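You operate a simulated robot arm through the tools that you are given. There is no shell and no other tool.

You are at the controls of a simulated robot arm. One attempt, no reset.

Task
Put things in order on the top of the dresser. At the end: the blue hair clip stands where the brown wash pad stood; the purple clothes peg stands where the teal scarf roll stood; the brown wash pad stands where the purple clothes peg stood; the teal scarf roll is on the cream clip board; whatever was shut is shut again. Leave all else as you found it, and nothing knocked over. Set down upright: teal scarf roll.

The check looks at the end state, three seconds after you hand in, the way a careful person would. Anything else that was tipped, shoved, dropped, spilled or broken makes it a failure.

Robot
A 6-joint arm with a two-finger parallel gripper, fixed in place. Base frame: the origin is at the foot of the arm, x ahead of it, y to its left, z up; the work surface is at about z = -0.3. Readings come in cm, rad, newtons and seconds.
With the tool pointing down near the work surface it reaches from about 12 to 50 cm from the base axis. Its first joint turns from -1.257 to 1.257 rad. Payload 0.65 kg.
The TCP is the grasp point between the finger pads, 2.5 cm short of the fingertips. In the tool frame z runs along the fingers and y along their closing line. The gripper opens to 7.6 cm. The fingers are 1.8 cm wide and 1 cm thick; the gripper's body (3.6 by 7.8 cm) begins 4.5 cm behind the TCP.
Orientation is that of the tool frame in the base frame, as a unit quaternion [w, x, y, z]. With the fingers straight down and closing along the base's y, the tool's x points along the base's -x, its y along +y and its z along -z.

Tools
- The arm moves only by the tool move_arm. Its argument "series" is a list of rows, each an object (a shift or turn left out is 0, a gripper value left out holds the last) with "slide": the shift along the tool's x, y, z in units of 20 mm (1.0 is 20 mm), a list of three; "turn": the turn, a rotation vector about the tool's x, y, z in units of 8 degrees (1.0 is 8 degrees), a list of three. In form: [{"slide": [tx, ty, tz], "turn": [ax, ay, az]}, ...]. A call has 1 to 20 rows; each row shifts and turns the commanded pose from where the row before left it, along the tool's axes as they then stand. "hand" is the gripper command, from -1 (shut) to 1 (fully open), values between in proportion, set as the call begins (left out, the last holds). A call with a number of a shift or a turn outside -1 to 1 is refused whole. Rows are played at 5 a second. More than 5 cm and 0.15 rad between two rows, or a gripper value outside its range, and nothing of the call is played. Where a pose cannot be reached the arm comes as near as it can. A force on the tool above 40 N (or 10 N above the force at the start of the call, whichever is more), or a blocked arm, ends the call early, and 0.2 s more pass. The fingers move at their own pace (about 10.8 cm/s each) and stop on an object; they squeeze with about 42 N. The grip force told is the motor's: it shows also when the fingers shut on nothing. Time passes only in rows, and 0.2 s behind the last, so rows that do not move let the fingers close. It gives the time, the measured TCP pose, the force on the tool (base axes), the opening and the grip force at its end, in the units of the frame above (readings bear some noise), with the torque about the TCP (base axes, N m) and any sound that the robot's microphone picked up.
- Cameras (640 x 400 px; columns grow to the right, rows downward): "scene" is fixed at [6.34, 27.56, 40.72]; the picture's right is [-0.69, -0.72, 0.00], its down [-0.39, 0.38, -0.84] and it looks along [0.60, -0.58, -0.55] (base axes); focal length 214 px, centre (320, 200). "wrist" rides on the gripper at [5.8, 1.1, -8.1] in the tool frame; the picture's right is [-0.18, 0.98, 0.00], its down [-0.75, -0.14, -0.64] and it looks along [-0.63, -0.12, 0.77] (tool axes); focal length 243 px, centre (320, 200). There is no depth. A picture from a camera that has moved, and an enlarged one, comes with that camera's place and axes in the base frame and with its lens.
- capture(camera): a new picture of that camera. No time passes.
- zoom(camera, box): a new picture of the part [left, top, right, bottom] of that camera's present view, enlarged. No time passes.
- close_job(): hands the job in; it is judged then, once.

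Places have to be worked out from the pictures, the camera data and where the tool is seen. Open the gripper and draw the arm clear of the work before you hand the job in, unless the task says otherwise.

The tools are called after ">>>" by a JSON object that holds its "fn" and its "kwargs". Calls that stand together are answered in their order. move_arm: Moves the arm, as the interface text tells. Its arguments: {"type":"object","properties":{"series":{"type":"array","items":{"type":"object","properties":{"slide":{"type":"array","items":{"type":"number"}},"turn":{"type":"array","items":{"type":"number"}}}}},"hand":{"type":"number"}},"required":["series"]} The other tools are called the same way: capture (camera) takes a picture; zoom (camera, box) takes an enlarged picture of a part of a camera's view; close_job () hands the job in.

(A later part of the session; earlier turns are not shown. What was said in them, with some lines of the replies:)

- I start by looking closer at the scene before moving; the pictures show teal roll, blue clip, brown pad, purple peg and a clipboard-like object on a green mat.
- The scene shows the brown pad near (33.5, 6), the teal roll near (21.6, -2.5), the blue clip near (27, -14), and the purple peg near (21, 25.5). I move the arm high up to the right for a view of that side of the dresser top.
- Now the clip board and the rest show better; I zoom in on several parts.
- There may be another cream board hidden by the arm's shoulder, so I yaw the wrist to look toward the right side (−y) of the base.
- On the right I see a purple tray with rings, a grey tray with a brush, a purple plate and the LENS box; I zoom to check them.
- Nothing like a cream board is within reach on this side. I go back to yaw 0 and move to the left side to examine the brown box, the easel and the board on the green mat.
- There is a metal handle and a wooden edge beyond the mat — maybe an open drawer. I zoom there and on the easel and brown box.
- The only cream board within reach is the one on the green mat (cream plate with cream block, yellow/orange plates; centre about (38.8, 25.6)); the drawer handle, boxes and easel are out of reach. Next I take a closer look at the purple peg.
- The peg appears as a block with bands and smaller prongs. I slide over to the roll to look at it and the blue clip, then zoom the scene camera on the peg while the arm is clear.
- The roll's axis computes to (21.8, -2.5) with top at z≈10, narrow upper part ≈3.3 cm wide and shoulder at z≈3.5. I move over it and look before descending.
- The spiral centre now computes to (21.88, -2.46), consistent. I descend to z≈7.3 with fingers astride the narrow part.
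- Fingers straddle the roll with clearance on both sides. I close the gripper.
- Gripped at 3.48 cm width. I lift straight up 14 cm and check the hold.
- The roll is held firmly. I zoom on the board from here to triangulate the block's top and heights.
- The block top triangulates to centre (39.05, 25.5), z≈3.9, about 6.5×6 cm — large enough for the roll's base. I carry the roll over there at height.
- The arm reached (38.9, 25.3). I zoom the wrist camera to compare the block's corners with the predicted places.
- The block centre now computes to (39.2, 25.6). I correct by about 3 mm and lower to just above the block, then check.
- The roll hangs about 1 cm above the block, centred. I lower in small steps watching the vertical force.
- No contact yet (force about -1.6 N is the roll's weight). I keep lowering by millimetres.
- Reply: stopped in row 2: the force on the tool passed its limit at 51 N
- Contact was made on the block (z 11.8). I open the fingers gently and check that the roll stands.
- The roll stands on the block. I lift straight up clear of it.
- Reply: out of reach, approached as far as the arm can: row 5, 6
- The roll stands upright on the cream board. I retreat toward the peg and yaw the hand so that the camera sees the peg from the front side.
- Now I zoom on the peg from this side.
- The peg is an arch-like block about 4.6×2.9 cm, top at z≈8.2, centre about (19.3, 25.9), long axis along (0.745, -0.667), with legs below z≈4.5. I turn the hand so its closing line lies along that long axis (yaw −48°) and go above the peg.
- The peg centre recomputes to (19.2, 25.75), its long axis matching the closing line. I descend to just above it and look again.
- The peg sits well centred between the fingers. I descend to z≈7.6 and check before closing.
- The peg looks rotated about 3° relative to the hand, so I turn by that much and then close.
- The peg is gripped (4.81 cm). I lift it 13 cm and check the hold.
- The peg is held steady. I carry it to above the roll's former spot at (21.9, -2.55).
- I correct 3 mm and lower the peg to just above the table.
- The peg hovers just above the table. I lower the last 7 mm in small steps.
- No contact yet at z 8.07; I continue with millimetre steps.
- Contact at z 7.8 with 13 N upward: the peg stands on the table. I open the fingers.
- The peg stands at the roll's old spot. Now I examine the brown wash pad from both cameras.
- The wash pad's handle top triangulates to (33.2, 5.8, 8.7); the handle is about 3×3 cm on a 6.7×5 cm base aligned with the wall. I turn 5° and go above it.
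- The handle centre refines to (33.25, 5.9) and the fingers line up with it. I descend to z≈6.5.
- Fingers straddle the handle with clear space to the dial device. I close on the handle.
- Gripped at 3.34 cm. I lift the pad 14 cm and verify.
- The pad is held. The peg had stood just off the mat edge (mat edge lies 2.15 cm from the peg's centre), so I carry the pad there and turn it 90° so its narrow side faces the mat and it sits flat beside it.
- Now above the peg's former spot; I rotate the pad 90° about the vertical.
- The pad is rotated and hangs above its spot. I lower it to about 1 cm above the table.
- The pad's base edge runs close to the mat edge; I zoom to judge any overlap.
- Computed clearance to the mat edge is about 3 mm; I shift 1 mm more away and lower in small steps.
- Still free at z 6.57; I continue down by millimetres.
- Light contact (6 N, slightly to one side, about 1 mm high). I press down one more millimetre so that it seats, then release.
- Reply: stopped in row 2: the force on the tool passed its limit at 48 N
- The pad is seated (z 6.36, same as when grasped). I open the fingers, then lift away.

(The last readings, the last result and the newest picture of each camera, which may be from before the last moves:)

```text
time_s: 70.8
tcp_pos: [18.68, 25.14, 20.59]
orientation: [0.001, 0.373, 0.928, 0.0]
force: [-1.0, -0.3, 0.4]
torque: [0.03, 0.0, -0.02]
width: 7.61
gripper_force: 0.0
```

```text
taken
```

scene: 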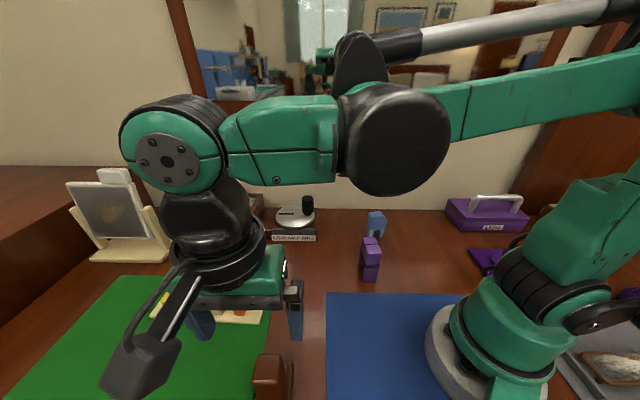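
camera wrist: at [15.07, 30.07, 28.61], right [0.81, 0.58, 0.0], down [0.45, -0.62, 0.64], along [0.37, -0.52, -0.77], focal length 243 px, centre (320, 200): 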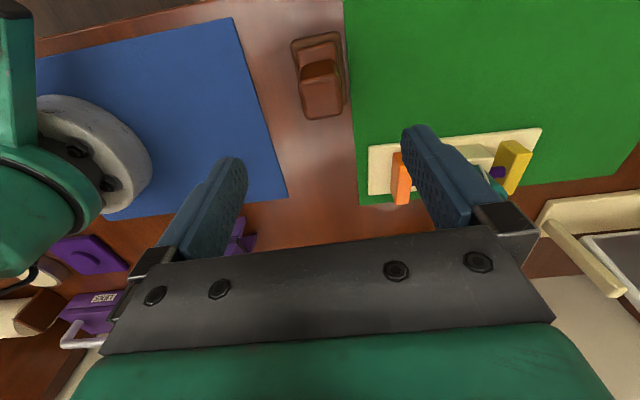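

The pad stands by the mat edge where the peg was. Next I move over to look closely at the blue clip.

>>> {"fn": "move_arm", "kwargs": {"series": [{"slide": [-0.92, -0.946, 0]}, {"slide": [-0.92, -0.946, 0]}, {"slide": [-0.92, -0.946, 0]}, {"slide": [-0.92, -0.946, 0]}, {"slide": [-0.92, -0.946, 0]}, {"slide": [-0.92, -0.946, 0]}, {"slide": [-0.92, -0.946, 0]}, {"slide": [-0.92, -0.946, 0]}, {"slide": [-0.92, -0.946, 0]}, {"slide": [-0.92, -0.946, 0]}, {"slide": [-0.92, -0.946, 0]}, {"slide": [-0.92, -0.946, 0]}, {"slide": [-0.92, -0.946, 0]}, {"slide": [-0.92, -0.946, 0]}, {"turn": [0, 0, -0.917]}, {"turn": [0, 0, -0.917]}, {"turn": [0, 0, -0.917]}, {"turn": [0, 0, -0.917]}, {"turn": [0, 0, -0.917]}, {"turn": [0, 0, -0.917]}], "hand": 1}}

>>> {"fn": "capture", "kwargs": {"camera": "wrist"}}

>>> {"fn": "capture", "kwargs": {"camera": "scene"}}

```text
time_s: 75.0
tcp_pos: [18.99, -11.7, 20.51]
orientation: [0.0, -0.002, 1.0, -0.001]
force: [-0.1, -0.3, 0.6]
torque: [-0.02, -0.01, 0.0]
width: 7.58
gripper_force: 0.0
```

```text
taken
camera wrist: at [12.98, -10.56, 28.48], right [0.18, 0.98, 0.0], down [0.75, -0.14, 0.64], along [0.63, -0.11, -0.77], focal length 243 px, centre (320, 200)
```

wrist: 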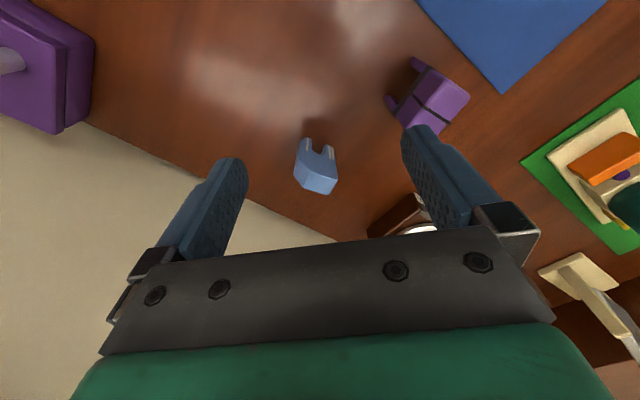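

```text
taken
```

scene: 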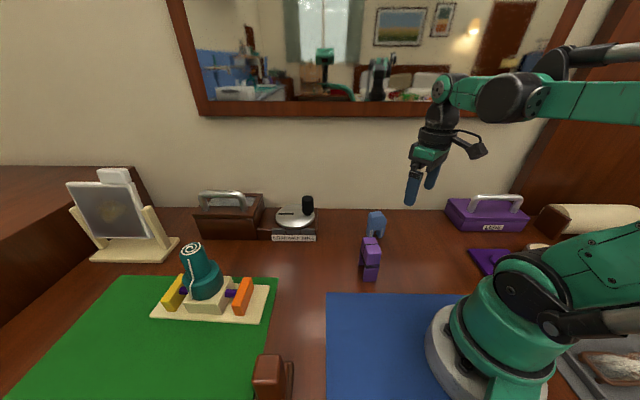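

>>> {"fn": "zoom", "kwargs": {"camera": "wrist", "box": [260, 100, 380, 220]}}

>>> {"fn": "zoom", "kwargs": {"camera": "scene", "box": [345, 195, 415, 285]}}

>>> {"fn": "zoom", "kwargs": {"camera": "scene", "box": [220, 330, 320, 400]}}

```text
3.33 times, centred on (320, 160) of wrist
camera zoom: at [12.98, -10.56, 28.48], right [0.18, 0.98, 0.0], down [0.75, -0.14, 0.64], along [0.63, -0.11, -0.77], focal length 809 px, centre (320, 333)
```

zoom: 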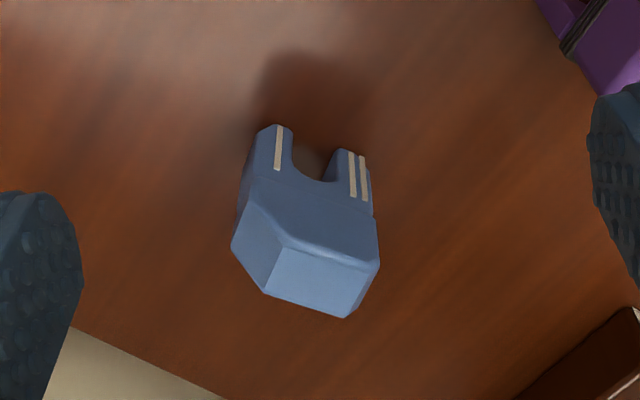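

```text
4.44 times, centred on (380, 240) of scene
camera zoom: at [6.34, 27.56, 40.72], right [-0.69, -0.72, 0.0], down [-0.39, 0.38, -0.84], along [0.6, -0.58, -0.55], focal length 953 px, centre (53, 22)
```

zoom: 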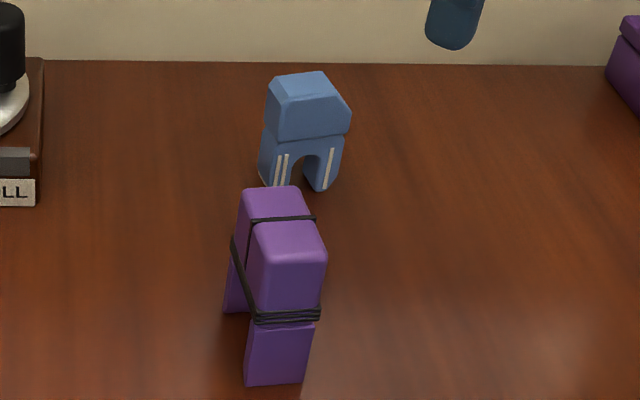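

```text
5.71 times, centred on (270, 365) of scene
camera zoom: at [6.34, 27.56, 40.72], right [-0.69, -0.72, 0.0], down [-0.39, 0.38, -0.84], along [0.6, -0.58, -0.55], focal length 1226 px, centre (606, -743)
```

zoom: 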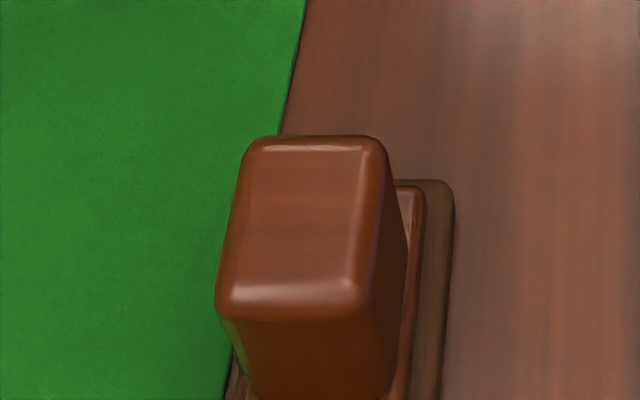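

The blue clip is an arch block: head about 4.2×2.3 cm, z 4.6–7.6, centre about (27.6, -13.7), depth direction about (0.87, -0.49). I turn the hand to close across its depth and go above it.

>>> {"fn": "move_arm", "kwargs": {"series": [{"turn": [0, 0, -0.945]}, {"turn": [0, 0, -0.945]}, {"turn": [0, 0, -0.945]}, {"turn": [0, 0, -0.945]}, {"turn": [0, 0, -0.945]}, {"turn": [0, 0, -0.945]}, {"turn": [0, 0, -0.945]}, {"turn": [0, 0, -0.945]}, {"slide": [-0.25, -0.846, 0]}, {"slide": [-0.25, -0.846, 0]}, {"slide": [-0.25, -0.846, 0]}, {"slide": [-0.25, -0.846, 0]}, {"slide": [-0.25, -0.846, 0]}, {"slide": [0, 0, 0.8]}, {"slide": [0, 0, 0.8]}, {"slide": [0, 0, 0]}], "hand": 1}}

>>> {"fn": "capture", "kwargs": {"camera": "wrist"}}

>>> {"fn": "zoom", "kwargs": {"camera": "wrist", "box": [240, 60, 400, 200]}}

>>> {"fn": "capture", "kwargs": {"camera": "scene"}}

```text
time_s: 78.4
tcp_pos: [27.41, -13.49, 17.18]
orientation: [0.0, -0.505, 0.863, 0.0]
force: [0.0, 0.2, 0.2]
torque: [-0.02, 0.0, 0.0]
width: 7.59
gripper_force: 0.0
```

```text
taken
camera wrist: at [23.59, -18.11, 25.23], right [-0.77, 0.64, 0.0], down [0.49, 0.59, 0.64], along [0.41, 0.49, -0.77], focal length 243 px, centre (320, 200)
```

wrist: 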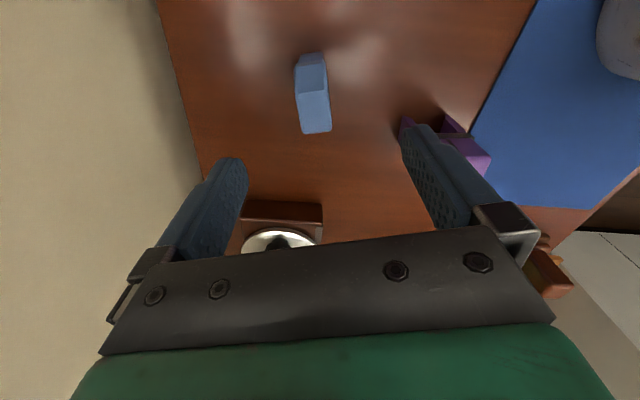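

```text
2.86 times, centred on (320, 130) of wrist
camera zoom: at [23.59, -18.11, 25.23], right [-0.77, 0.64, 0.0], down [0.49, 0.59, 0.64], along [0.41, 0.49, -0.77], focal length 693 px, centre (320, 400)
```

zoom: 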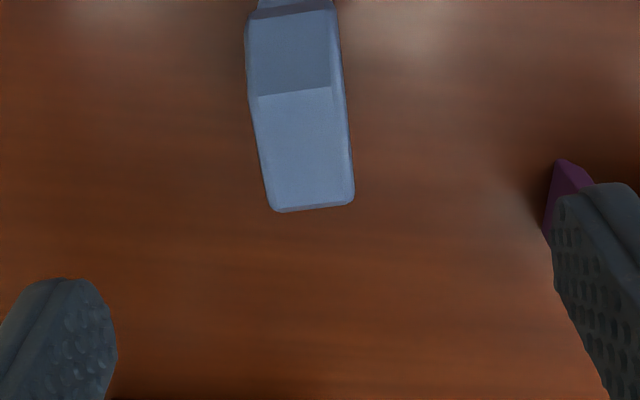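

```text
taken
```

scene: 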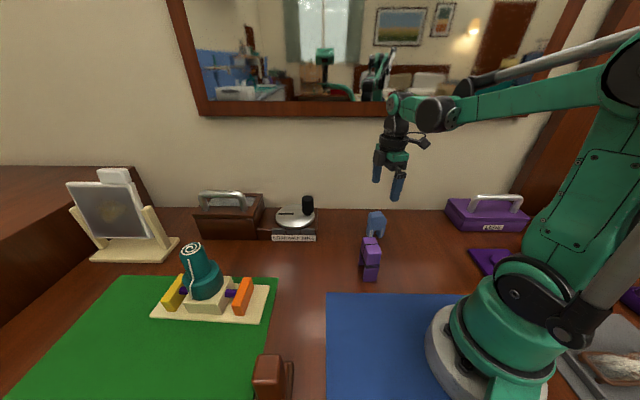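

The clip's top centre is about (28.0, -13.4) and the head centre about (27.7, -13.8); edges align with the fingers. I descend partway and check.

>>> {"fn": "move_arm", "kwargs": {"series": [{"slide": [0.03, -0.21, 0.7]}, {"slide": [0, 0, 0.9]}, {"slide": [0, 0, 0.9]}, {"slide": [0, 0, 0.7]}, {"slide": [0, 0, 0]}], "hand": 1}}

>>> {"fn": "capture", "kwargs": {"camera": "wrist"}}

>>> {"fn": "zoom", "kwargs": {"camera": "scene", "box": [330, 150, 430, 260]}}

```text
time_s: 79.6
tcp_pos: [27.85, -13.77, 10.98]
orientation: [-0.001, -0.505, 0.863, 0.0]
force: [0.3, 0.1, 0.2]
torque: [0.01, 0.01, 0.01]
width: 7.6
gripper_force: 0.0
```

```text
taken
camera wrist: at [23.95, -18.23, 18.96], right [-0.77, 0.64, 0.0], down [0.49, 0.59, 0.64], along [0.41, 0.49, -0.77], focal length 243 px, centre (320, 200)
```

wrist: 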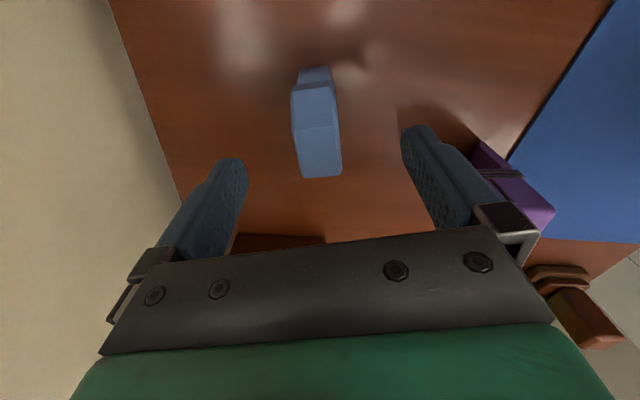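

```text
3.64 times, centred on (380, 205) of scene
camera zoom: at [6.34, 27.56, 40.72], right [-0.69, -0.72, 0.0], down [-0.39, 0.38, -0.84], along [0.6, -0.58, -0.55], focal length 780 px, centre (102, 182)
```

zoom: 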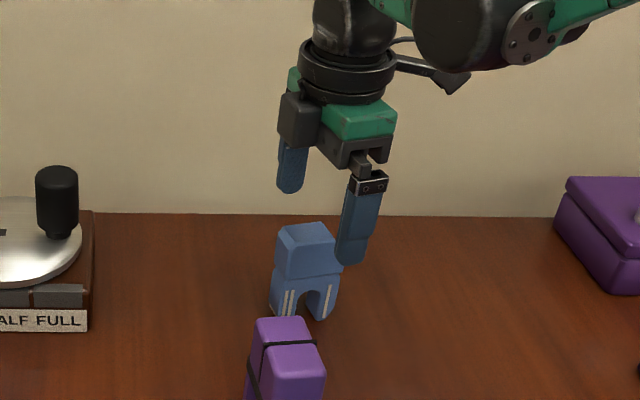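

Centred between the fingers. I descend to z≈6.9 over the head.

>>> {"fn": "move_arm", "kwargs": {"series": [{"slide": [0, 0, 0.6]}, {"slide": [0, 0, 0.6]}, {"slide": [0, 0, 0.5]}, {"slide": [0, 0, 0.34]}, {"slide": [0, 0, 0]}], "hand": 1}}

>>> {"fn": "capture", "kwargs": {"camera": "wrist"}}

>>> {"fn": "zoom", "kwargs": {"camera": "scene", "box": [330, 160, 430, 270]}}

```text
time_s: 80.8
tcp_pos: [27.93, -13.92, 6.73]
orientation: [-0.001, -0.505, 0.863, 0.0]
force: [0.0, 0.7, -0.6]
torque: [-0.05, -0.02, -0.02]
width: 7.61
gripper_force: 0.1
```

```text
taken
camera wrist: at [23.99, -18.46, 14.81], right [-0.77, 0.64, 0.0], down [0.49, 0.59, 0.64], along [0.41, 0.49, -0.77], focal length 243 px, centre (320, 200)
```

wrist: 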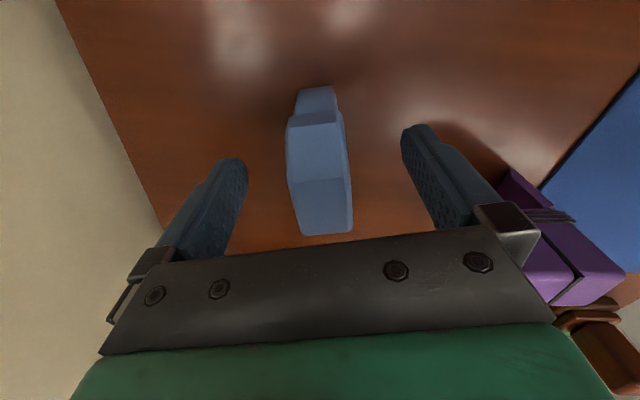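

```text
3.64 times, centred on (380, 215) of scene
camera zoom: at [6.34, 27.56, 40.72], right [-0.69, -0.72, 0.0], down [-0.39, 0.38, -0.84], along [0.6, -0.58, -0.55], focal length 780 px, centre (102, 146)
```

zoom: 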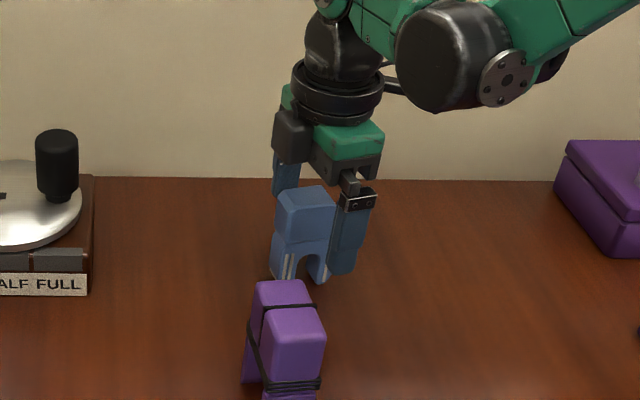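

Everything lines up; I close on the clip.

>>> {"fn": "move_arm", "kwargs": {"series": [{"slide": [0, 0, 0]}, {"slide": [0, 0, 0]}, {"slide": [0, 0, 0]}, {"slide": [0, 0, 0]}], "hand": -1}}

>>> {"fn": "capture", "kwargs": {"camera": "wrist"}}

```text
time_s: 81.8
tcp_pos: [27.89, -13.96, 6.81]
orientation: [0.0, -0.505, 0.863, -0.002]
force: [0.2, -0.3, -0.3]
torque: [0.01, 0.04, -0.02]
width: 2.29
gripper_force: 39.3
```

```text
taken
camera wrist: at [24.0, -18.46, 14.82], right [-0.77, 0.64, 0.0], down [0.49, 0.59, 0.64], along [0.41, 0.49, -0.77], focal length 243 px, centre (320, 200)
```

wrist: 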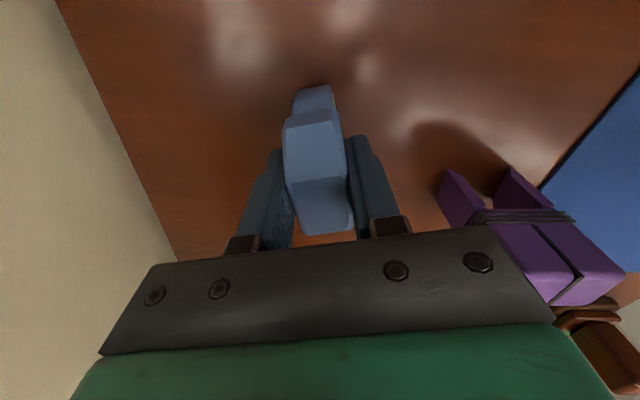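

Gripped at 2.29 cm. I lift the clip and check.

>>> {"fn": "move_arm", "kwargs": {"series": [{"slide": [0, 0, 0]}, {"slide": [0, 0, -0.3]}, {"slide": [0, 0, -0.7]}, {"slide": [0, 0, -1]}, {"slide": [0, 0, -1]}, {"slide": [0, 0, -1]}, {"slide": [0, 0, -1]}, {"slide": [0, 0, -1]}, {"slide": [0, 0, -0.5]}], "hand": -1}}

>>> {"fn": "capture", "kwargs": {"camera": "wrist"}}

>>> {"fn": "capture", "kwargs": {"camera": "scene"}}

```text
time_s: 83.8
tcp_pos: [27.79, -14.12, 19.7]
orientation: [0.0, -0.505, 0.863, -0.001]
force: [-0.5, -0.6, -1.0]
torque: [0.02, -0.01, 0.02]
width: 2.3
gripper_force: 39.6
```

```text
taken
camera wrist: at [23.92, -18.65, 27.79], right [-0.77, 0.64, 0.0], down [0.49, 0.59, 0.64], along [0.41, 0.49, -0.77], focal length 243 px, centre (320, 200)
```

wrist: 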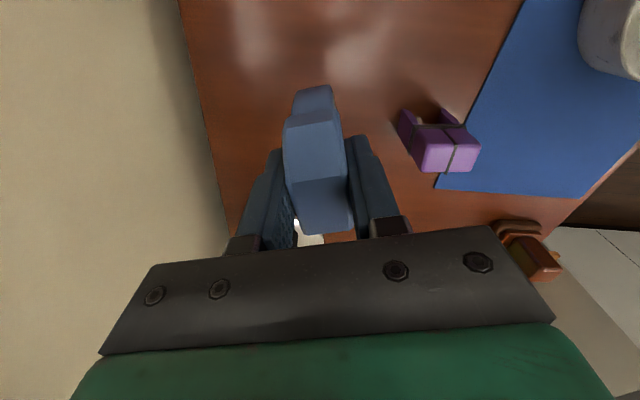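

```text
taken
```

scene: 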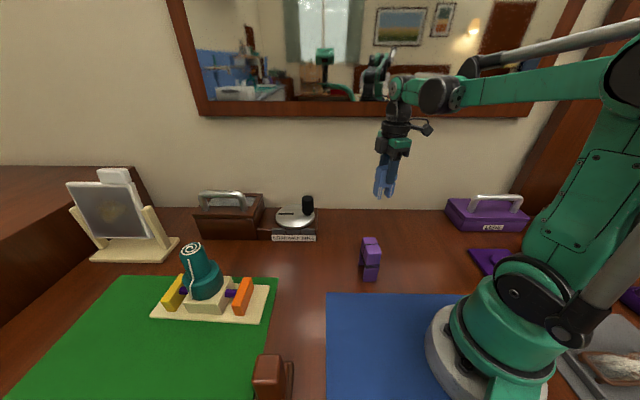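

The clip is held. I carry it to above the wash pad's former spot (33.2, 5.9).

>>> {"fn": "move_arm", "kwargs": {"series": [{"slide": [-0.914, 0.229, 0]}, {"slide": [-0.914, 0.229, 0]}, {"slide": [-0.914, 0.229, 0]}, {"slide": [-0.914, 0.229, 0]}, {"slide": [-0.914, 0.229, 0]}, {"slide": [-0.914, 0.229, 0]}, {"slide": [-0.914, 0.229, 0]}, {"slide": [-0.914, 0.229, 0]}, {"slide": [-0.914, 0.229, 0]}, {"slide": [-0.914, 0.229, 0]}, {"slide": [-0.914, 0.229, 0]}, {"slide": [0, 0, 0]}], "hand": -1}}

>>> {"fn": "capture", "kwargs": {"camera": "wrist"}}

>>> {"fn": "capture", "kwargs": {"camera": "scene"}}

```text
time_s: 86.4
tcp_pos: [33.35, 6.12, 19.78]
orientation: [0.0, -0.506, 0.863, -0.001]
force: [-0.3, -1.1, 0.0]
torque: [0.02, -0.02, 0.03]
width: 2.29
gripper_force: 39.2
```

```text
taken
camera wrist: at [29.39, 1.66, 27.81], right [-0.77, 0.64, 0.0], down [0.49, 0.59, 0.64], along [0.41, 0.49, -0.77], focal length 243 px, centre (320, 200)
```

wrist: 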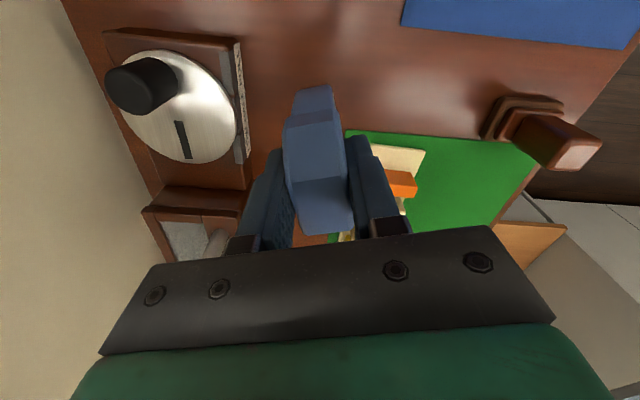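

```text
taken
```

scene: 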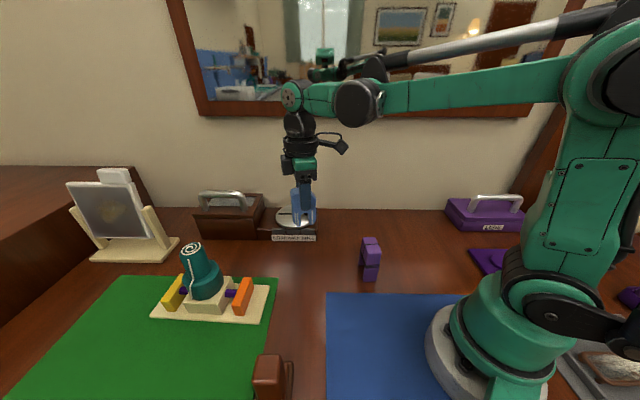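

I correct 2 mm and lower to about 7 mm above the contact height (6.8).

>>> {"fn": "move_arm", "kwargs": {"series": [{"slide": [0.11, 0, 0.8]}, {"slide": [0, 0, 1]}, {"slide": [0, 0, 1]}, {"slide": [0, 0, 1]}, {"slide": [0, 0, 1]}, {"slide": [0, 0, 0.8]}, {"slide": [0, 0, 0.5]}, {"slide": [0, 0, 0]}], "hand": -1}}

>>> {"fn": "zoom", "kwargs": {"camera": "scene", "box": [250, 170, 370, 290]}}

```text
time_s: 88.2
tcp_pos: [33.3, 5.81, 7.49]
orientation: [0.0, -0.505, 0.863, -0.001]
force: [0.5, 0.0, -0.4]
torque: [-0.02, -0.01, 0.01]
width: 2.3
gripper_force: 39.2
```

```text
3.33 times, centred on (310, 230) of scene
camera zoom: at [6.34, 27.56, 40.72], right [-0.69, -0.72, 0.0], down [-0.39, 0.38, -0.84], along [0.6, -0.58, -0.55], focal length 715 px, centre (353, 100)
```

zoom: 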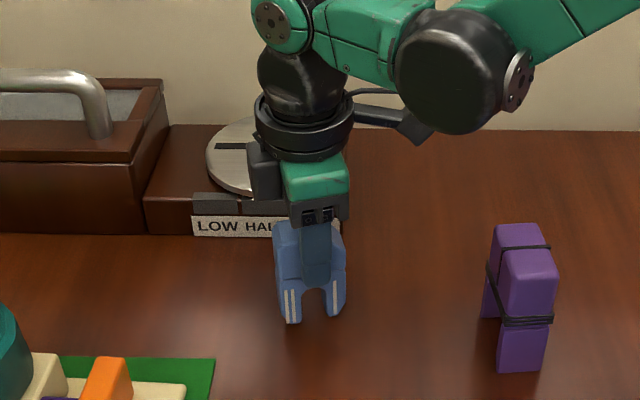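

The clip hovers just above the table. I lower in small steps.

>>> {"fn": "move_arm", "kwargs": {"series": [{"slide": [0, 0, 0.12]}, {"slide": [0, 0, 0.08]}, {"slide": [0, 0, 0.06]}, {"slide": [0, 0, 0]}], "hand": -1}}

```text
time_s: 89.2
tcp_pos: [33.17, 5.89, 6.9]
orientation: [0.0, -0.505, 0.863, 0.0]
force: [-0.6, -0.5, -0.2]
torque: [0.02, -0.01, 0.0]
width: 2.28
gripper_force: 40.0
```

No contact at 6.90 yet; I continue by about 1 mm steps.

>>> {"fn": "move_arm", "kwargs": {"series": [{"slide": [0, 0, 0.05]}, {"slide": [0, 0, 0.04]}, {"slide": [0, 0, 0]}], "hand": -1}}

```text
time_s: 90.0
tcp_pos: [33.32, 5.93, 6.78]
orientation: [0.0, -0.505, 0.863, 0.0]
force: [0.2, 0.3, 0.8]
torque: [-0.05, -0.03, 0.02]
width: 2.31
gripper_force: 39.2
```

Barely touching (0.8 N); one more millimetre.

>>> {"fn": "move_arm", "kwargs": {"series": [{"slide": [0, 0, 0.04]}, {"slide": [0, 0, 0]}], "hand": -1}}

>>> {"fn": "zoom", "kwargs": {"camera": "scene", "box": [250, 170, 370, 290]}}

```text
time_s: 90.6
tcp_pos: [33.15, 5.83, 6.81]
orientation: [0.0, -0.506, 0.863, 0.0]
force: [-0.2, 0.0, 0.1]
torque: [0.03, 0.0, 0.01]
width: 2.29
gripper_force: 39.4
```

```text
3.33 times, centred on (310, 230) of scene
camera zoom: at [6.34, 27.56, 40.72], right [-0.69, -0.72, 0.0], down [-0.39, 0.38, -0.84], along [0.6, -0.58, -0.55], focal length 715 px, centre (353, 100)
```

zoom: 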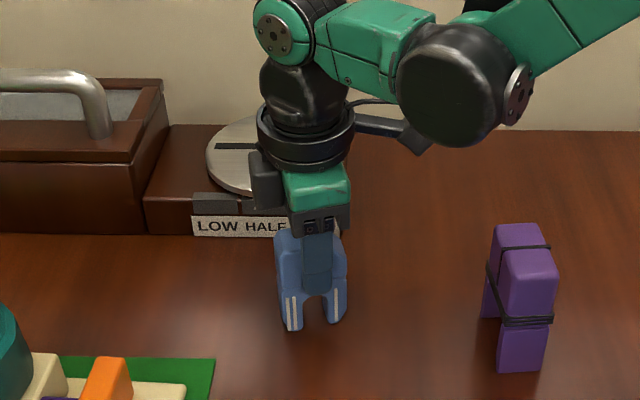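

Force still about zero (reading noise ~1 mm). I lower another millimetre at a time.

>>> {"fn": "move_arm", "kwargs": {"series": [{"slide": [0, 0, 0.05]}, {"slide": [0, 0, 0]}], "hand": -1}}

```text
time_s: 91.2
tcp_pos: [33.2, 5.93, 6.71]
orientation: [0.001, -0.506, 0.863, -0.001]
force: [4.3, 2.8, 35.0]
torque: [0.08, -0.17, -0.01]
width: 2.32
gripper_force: 39.0
```

Firm contact (35 N). I relieve the pressure slightly and then open.

>>> {"fn": "move_arm", "kwargs": {"series": [{"slide": [0, 0, -0.025]}, {"slide": [0, 0, 0]}], "hand": -1}}

>>> {"fn": "move_arm", "kwargs": {"series": [{"slide": [0, 0, 0]}, {"slide": [0, 0, 0]}, {"slide": [0, 0, 0]}, {"slide": [0, 0, 0]}], "hand": 1}}

>>> {"fn": "capture", "kwargs": {"camera": "wrist"}}

>>> {"fn": "zoom", "kwargs": {"camera": "scene", "box": [250, 170, 370, 290]}}

```text
time_s: 91.8
tcp_pos: [33.07, 5.93, 6.75]
orientation: [0.0, -0.505, 0.863, 0.0]
force: [1.5, -0.6, 2.9]
torque: [-0.11, -0.05, 0.01]
width: 2.27
gripper_force: 39.2
```

```text
time_s: 92.8
tcp_pos: [33.03, 5.94, 6.65]
orientation: [0.0, -0.505, 0.863, 0.0]
force: [-0.2, 0.6, 0.3]
torque: [-0.04, -0.02, -0.04]
width: 7.61
gripper_force: 0.0
```

```text
taken
camera wrist: at [29.2, 1.37, 14.77], right [-0.77, 0.64, 0.0], down [0.49, 0.59, 0.64], along [0.41, 0.49, -0.77], focal length 243 px, centre (320, 200)
```

wrist: 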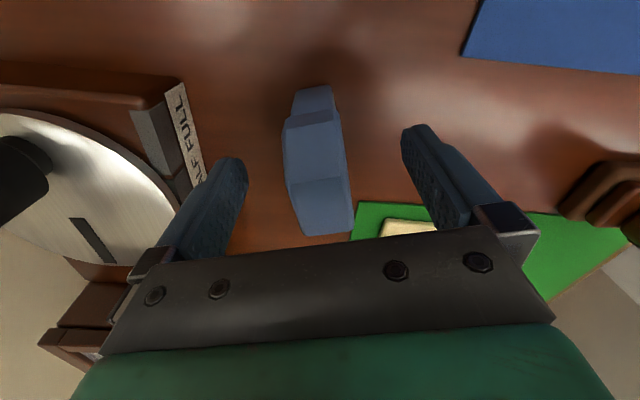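

```text
3.33 times, centred on (310, 230) of scene
camera zoom: at [6.34, 27.56, 40.72], right [-0.69, -0.72, 0.0], down [-0.39, 0.38, -0.84], along [0.6, -0.58, -0.55], focal length 715 px, centre (353, 100)
```

zoom: 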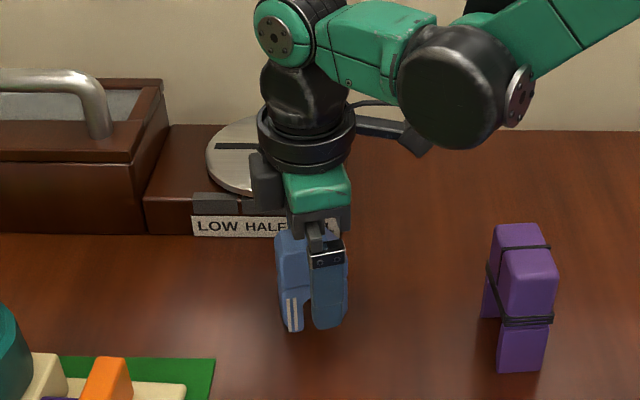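

The clip stands free between the open fingers. I lift straight up and survey everything.

>>> {"fn": "move_arm", "kwargs": {"series": [{"slide": [0, 0, -0.4]}, {"slide": [0, 0, -0.8]}, {"slide": [0, 0, -1]}, {"slide": [0, 0, -1]}, {"slide": [0, 0, -1]}, {"slide": [0, 0, -1]}, {"slide": [0, 0, -1]}], "hand": 1}}

>>> {"fn": "capture", "kwargs": {"camera": "wrist"}}

>>> {"fn": "capture", "kwargs": {"camera": "scene"}}

```text
time_s: 94.4
tcp_pos: [33.17, 5.92, 19.08]
orientation: [0.0, -0.505, 0.863, 0.001]
force: [-0.2, -0.6, -0.4]
torque: [0.0, -0.02, 0.01]
width: 7.61
gripper_force: 0.1
```

```text
taken
camera wrist: at [29.35, 1.28, 27.22], right [-0.77, 0.64, 0.0], down [0.49, 0.59, 0.64], along [0.41, 0.49, -0.77], focal length 243 px, centre (320, 200)
```

wrist: 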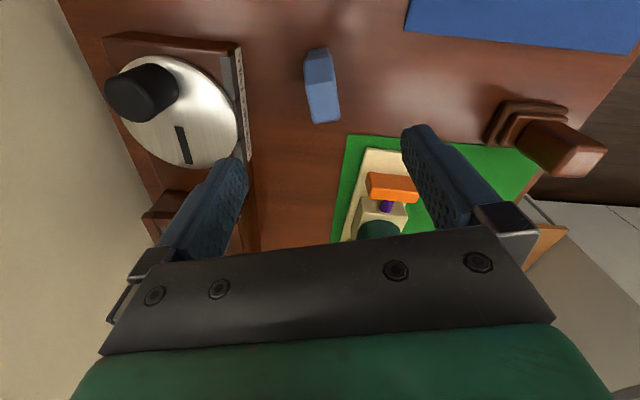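

```text
taken
```

scene: 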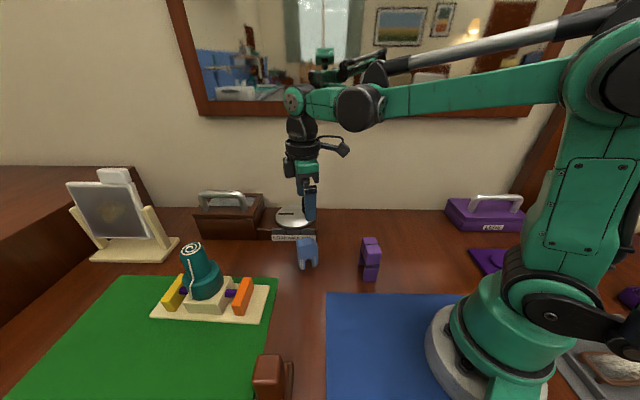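

All four objects are placed and standing. I retract the arm up and back to its starting area.

>>> {"fn": "move_arm", "kwargs": {"series": [{"slide": [0, 0.3, -1]}, {"slide": [0, 0.9, -0.7]}, {"slide": [0, 0.9, -0.7]}, {"slide": [0, 0.9, -0.7]}, {"slide": [0, 0.9, -0.7]}, {"slide": [0, 0.9, -0.7]}, {"slide": [0, 0.9, -0.7]}, {"slide": [0, 0.9, 0]}, {"turn": [0, 0, 0.945]}, {"turn": [0, 0, 0.945]}, {"turn": [0, 0, 0.945]}, {"turn": [0, 0, 0.945]}, {"turn": [0, 0, 0.945]}, {"turn": [0, 0, 0.945]}, {"turn": [0, 0, 0.945]}, {"turn": [0, 0, 0.945]}, {"slide": [0, 0, 0]}], "hand": 1}}

>>> {"fn": "capture", "kwargs": {"camera": "wrist"}}

>>> {"fn": "capture", "kwargs": {"camera": "scene"}}

>>> {"fn": "zoom", "kwargs": {"camera": "scene", "box": [130, 220, 290, 330]}}

>>> {"fn": "zoom", "kwargs": {"camera": "scene", "box": [270, 200, 410, 300]}}

```text
time_s: 98.0
tcp_pos: [21.59, 12.58, 29.57]
orientation: [0.001, -0.001, 1.0, 0.001]
force: [0.1, 0.2, -0.3]
torque: [0.01, 0.02, 0.0]
width: 7.62
gripper_force: 0.1
```

```text
taken
camera wrist: at [15.68, 13.51, 37.55], right [0.18, 0.98, 0.0], down [0.75, -0.14, 0.64], along [0.63, -0.12, -0.77], focal length 243 px, centre (320, 200)
```

wrist: 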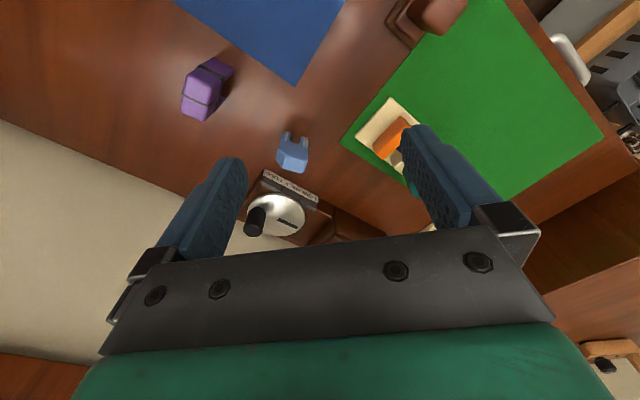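

```text
taken
```

scene: 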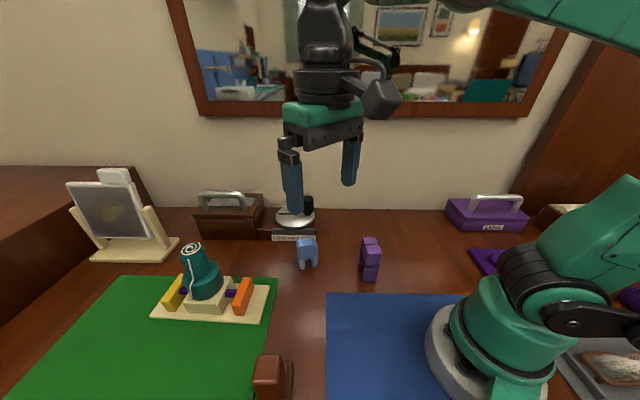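

```text
3.64 times, centred on (210, 275) of scene
camera zoom: at [6.34, 27.56, 40.72], right [-0.69, -0.72, 0.0], down [-0.39, 0.38, -0.84], along [0.6, -0.58, -0.55], focal length 780 px, centre (720, -73)
```

zoom: 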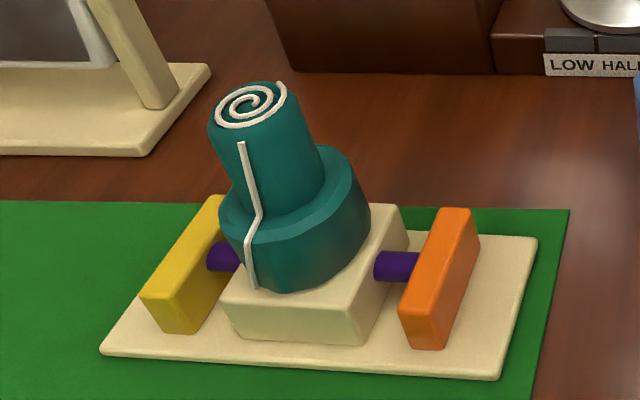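

```text
4.00 times, centred on (340, 250) of scene
camera zoom: at [6.34, 27.56, 40.72], right [-0.69, -0.72, 0.0], down [-0.39, 0.38, -0.84], along [0.6, -0.58, -0.55], focal length 858 px, centre (240, 0)
```

zoom: 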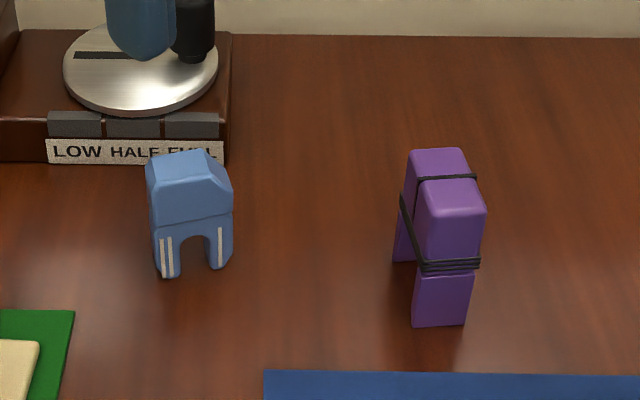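

The roll's top computes to (39.4, 25.4), right above its base, so it is upright; the board hasn't moved, and clip and peg stand correctly. One last look at the pad before handing in.

>>> {"fn": "zoom", "kwargs": {"camera": "scene", "box": [220, 320, 340, 400]}}

>>> {"fn": "zoom", "kwargs": {"camera": "wrist", "box": [340, 0, 540, 120]}}

```text
5.00 times, centred on (280, 360) of scene
camera zoom: at [6.34, 27.56, 40.72], right [-0.69, -0.72, 0.0], down [-0.39, 0.38, -0.84], along [0.6, -0.58, -0.55], focal length 1072 px, centre (520, -600)
```

zoom: 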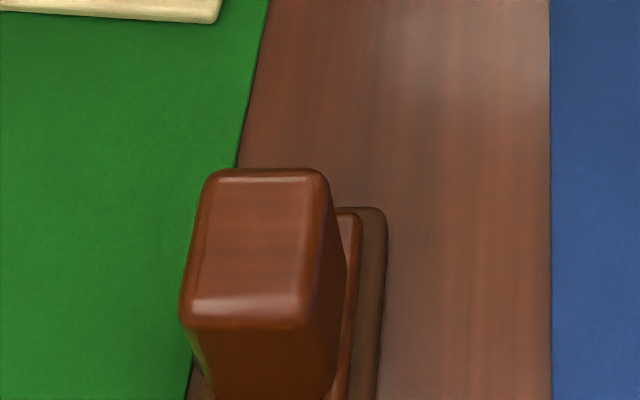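

```text
3.20 times, centred on (440, 60) of wrist
camera zoom: at [15.68, 13.51, 37.55], right [0.18, 0.98, 0.0], down [0.75, -0.14, 0.64], along [0.63, -0.12, -0.77], focal length 776 px, centre (-64, 648)
```

zoom: 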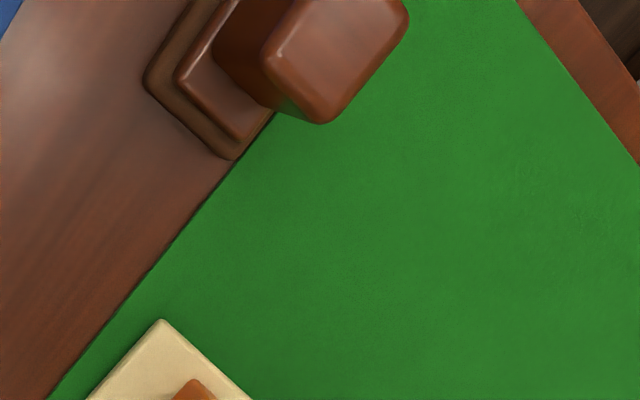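

The pad stands flat beside the mat edge where the peg stood, all objects are upright and in place, nothing was opened, and the arm is clear with the gripper open. I hand the job in.

>>> {"fn": "close_job", "kwargs": {}}

```text
The job is handed in.
```

I've handed the job in: all four objects are where you asked, standing upright, and nothing was knocked over or opened. The closing pictures agree with this, but I haven't seen the check's verdict.

| Object | Where it stands now |
|---|---|
| Teal scarf roll | Upright on the raised block of the cream board on the green mat |
| Purple clothes peg | Where the roll stood, within a few millimetres |
| Brown wash pad | Where the peg stood, about 0.8 cm off and turned 90° |
| Blue hair clip | Where the wash pad stood, within a few millimetres |

- **Wash pad:** I shifted and turned it on purpose. Its base is wider than the peg's and would otherwise have overlapped the edge of the green mat.
- **Cream clip board:** Nothing on the dresser is labelled as a clip board. I took it to be the cream board with the yellow and orange plates, the only cream board within the arm's reach. Its pictured position did not change when the roll was set down.

The arm is back near its starting pose with the gripper open.
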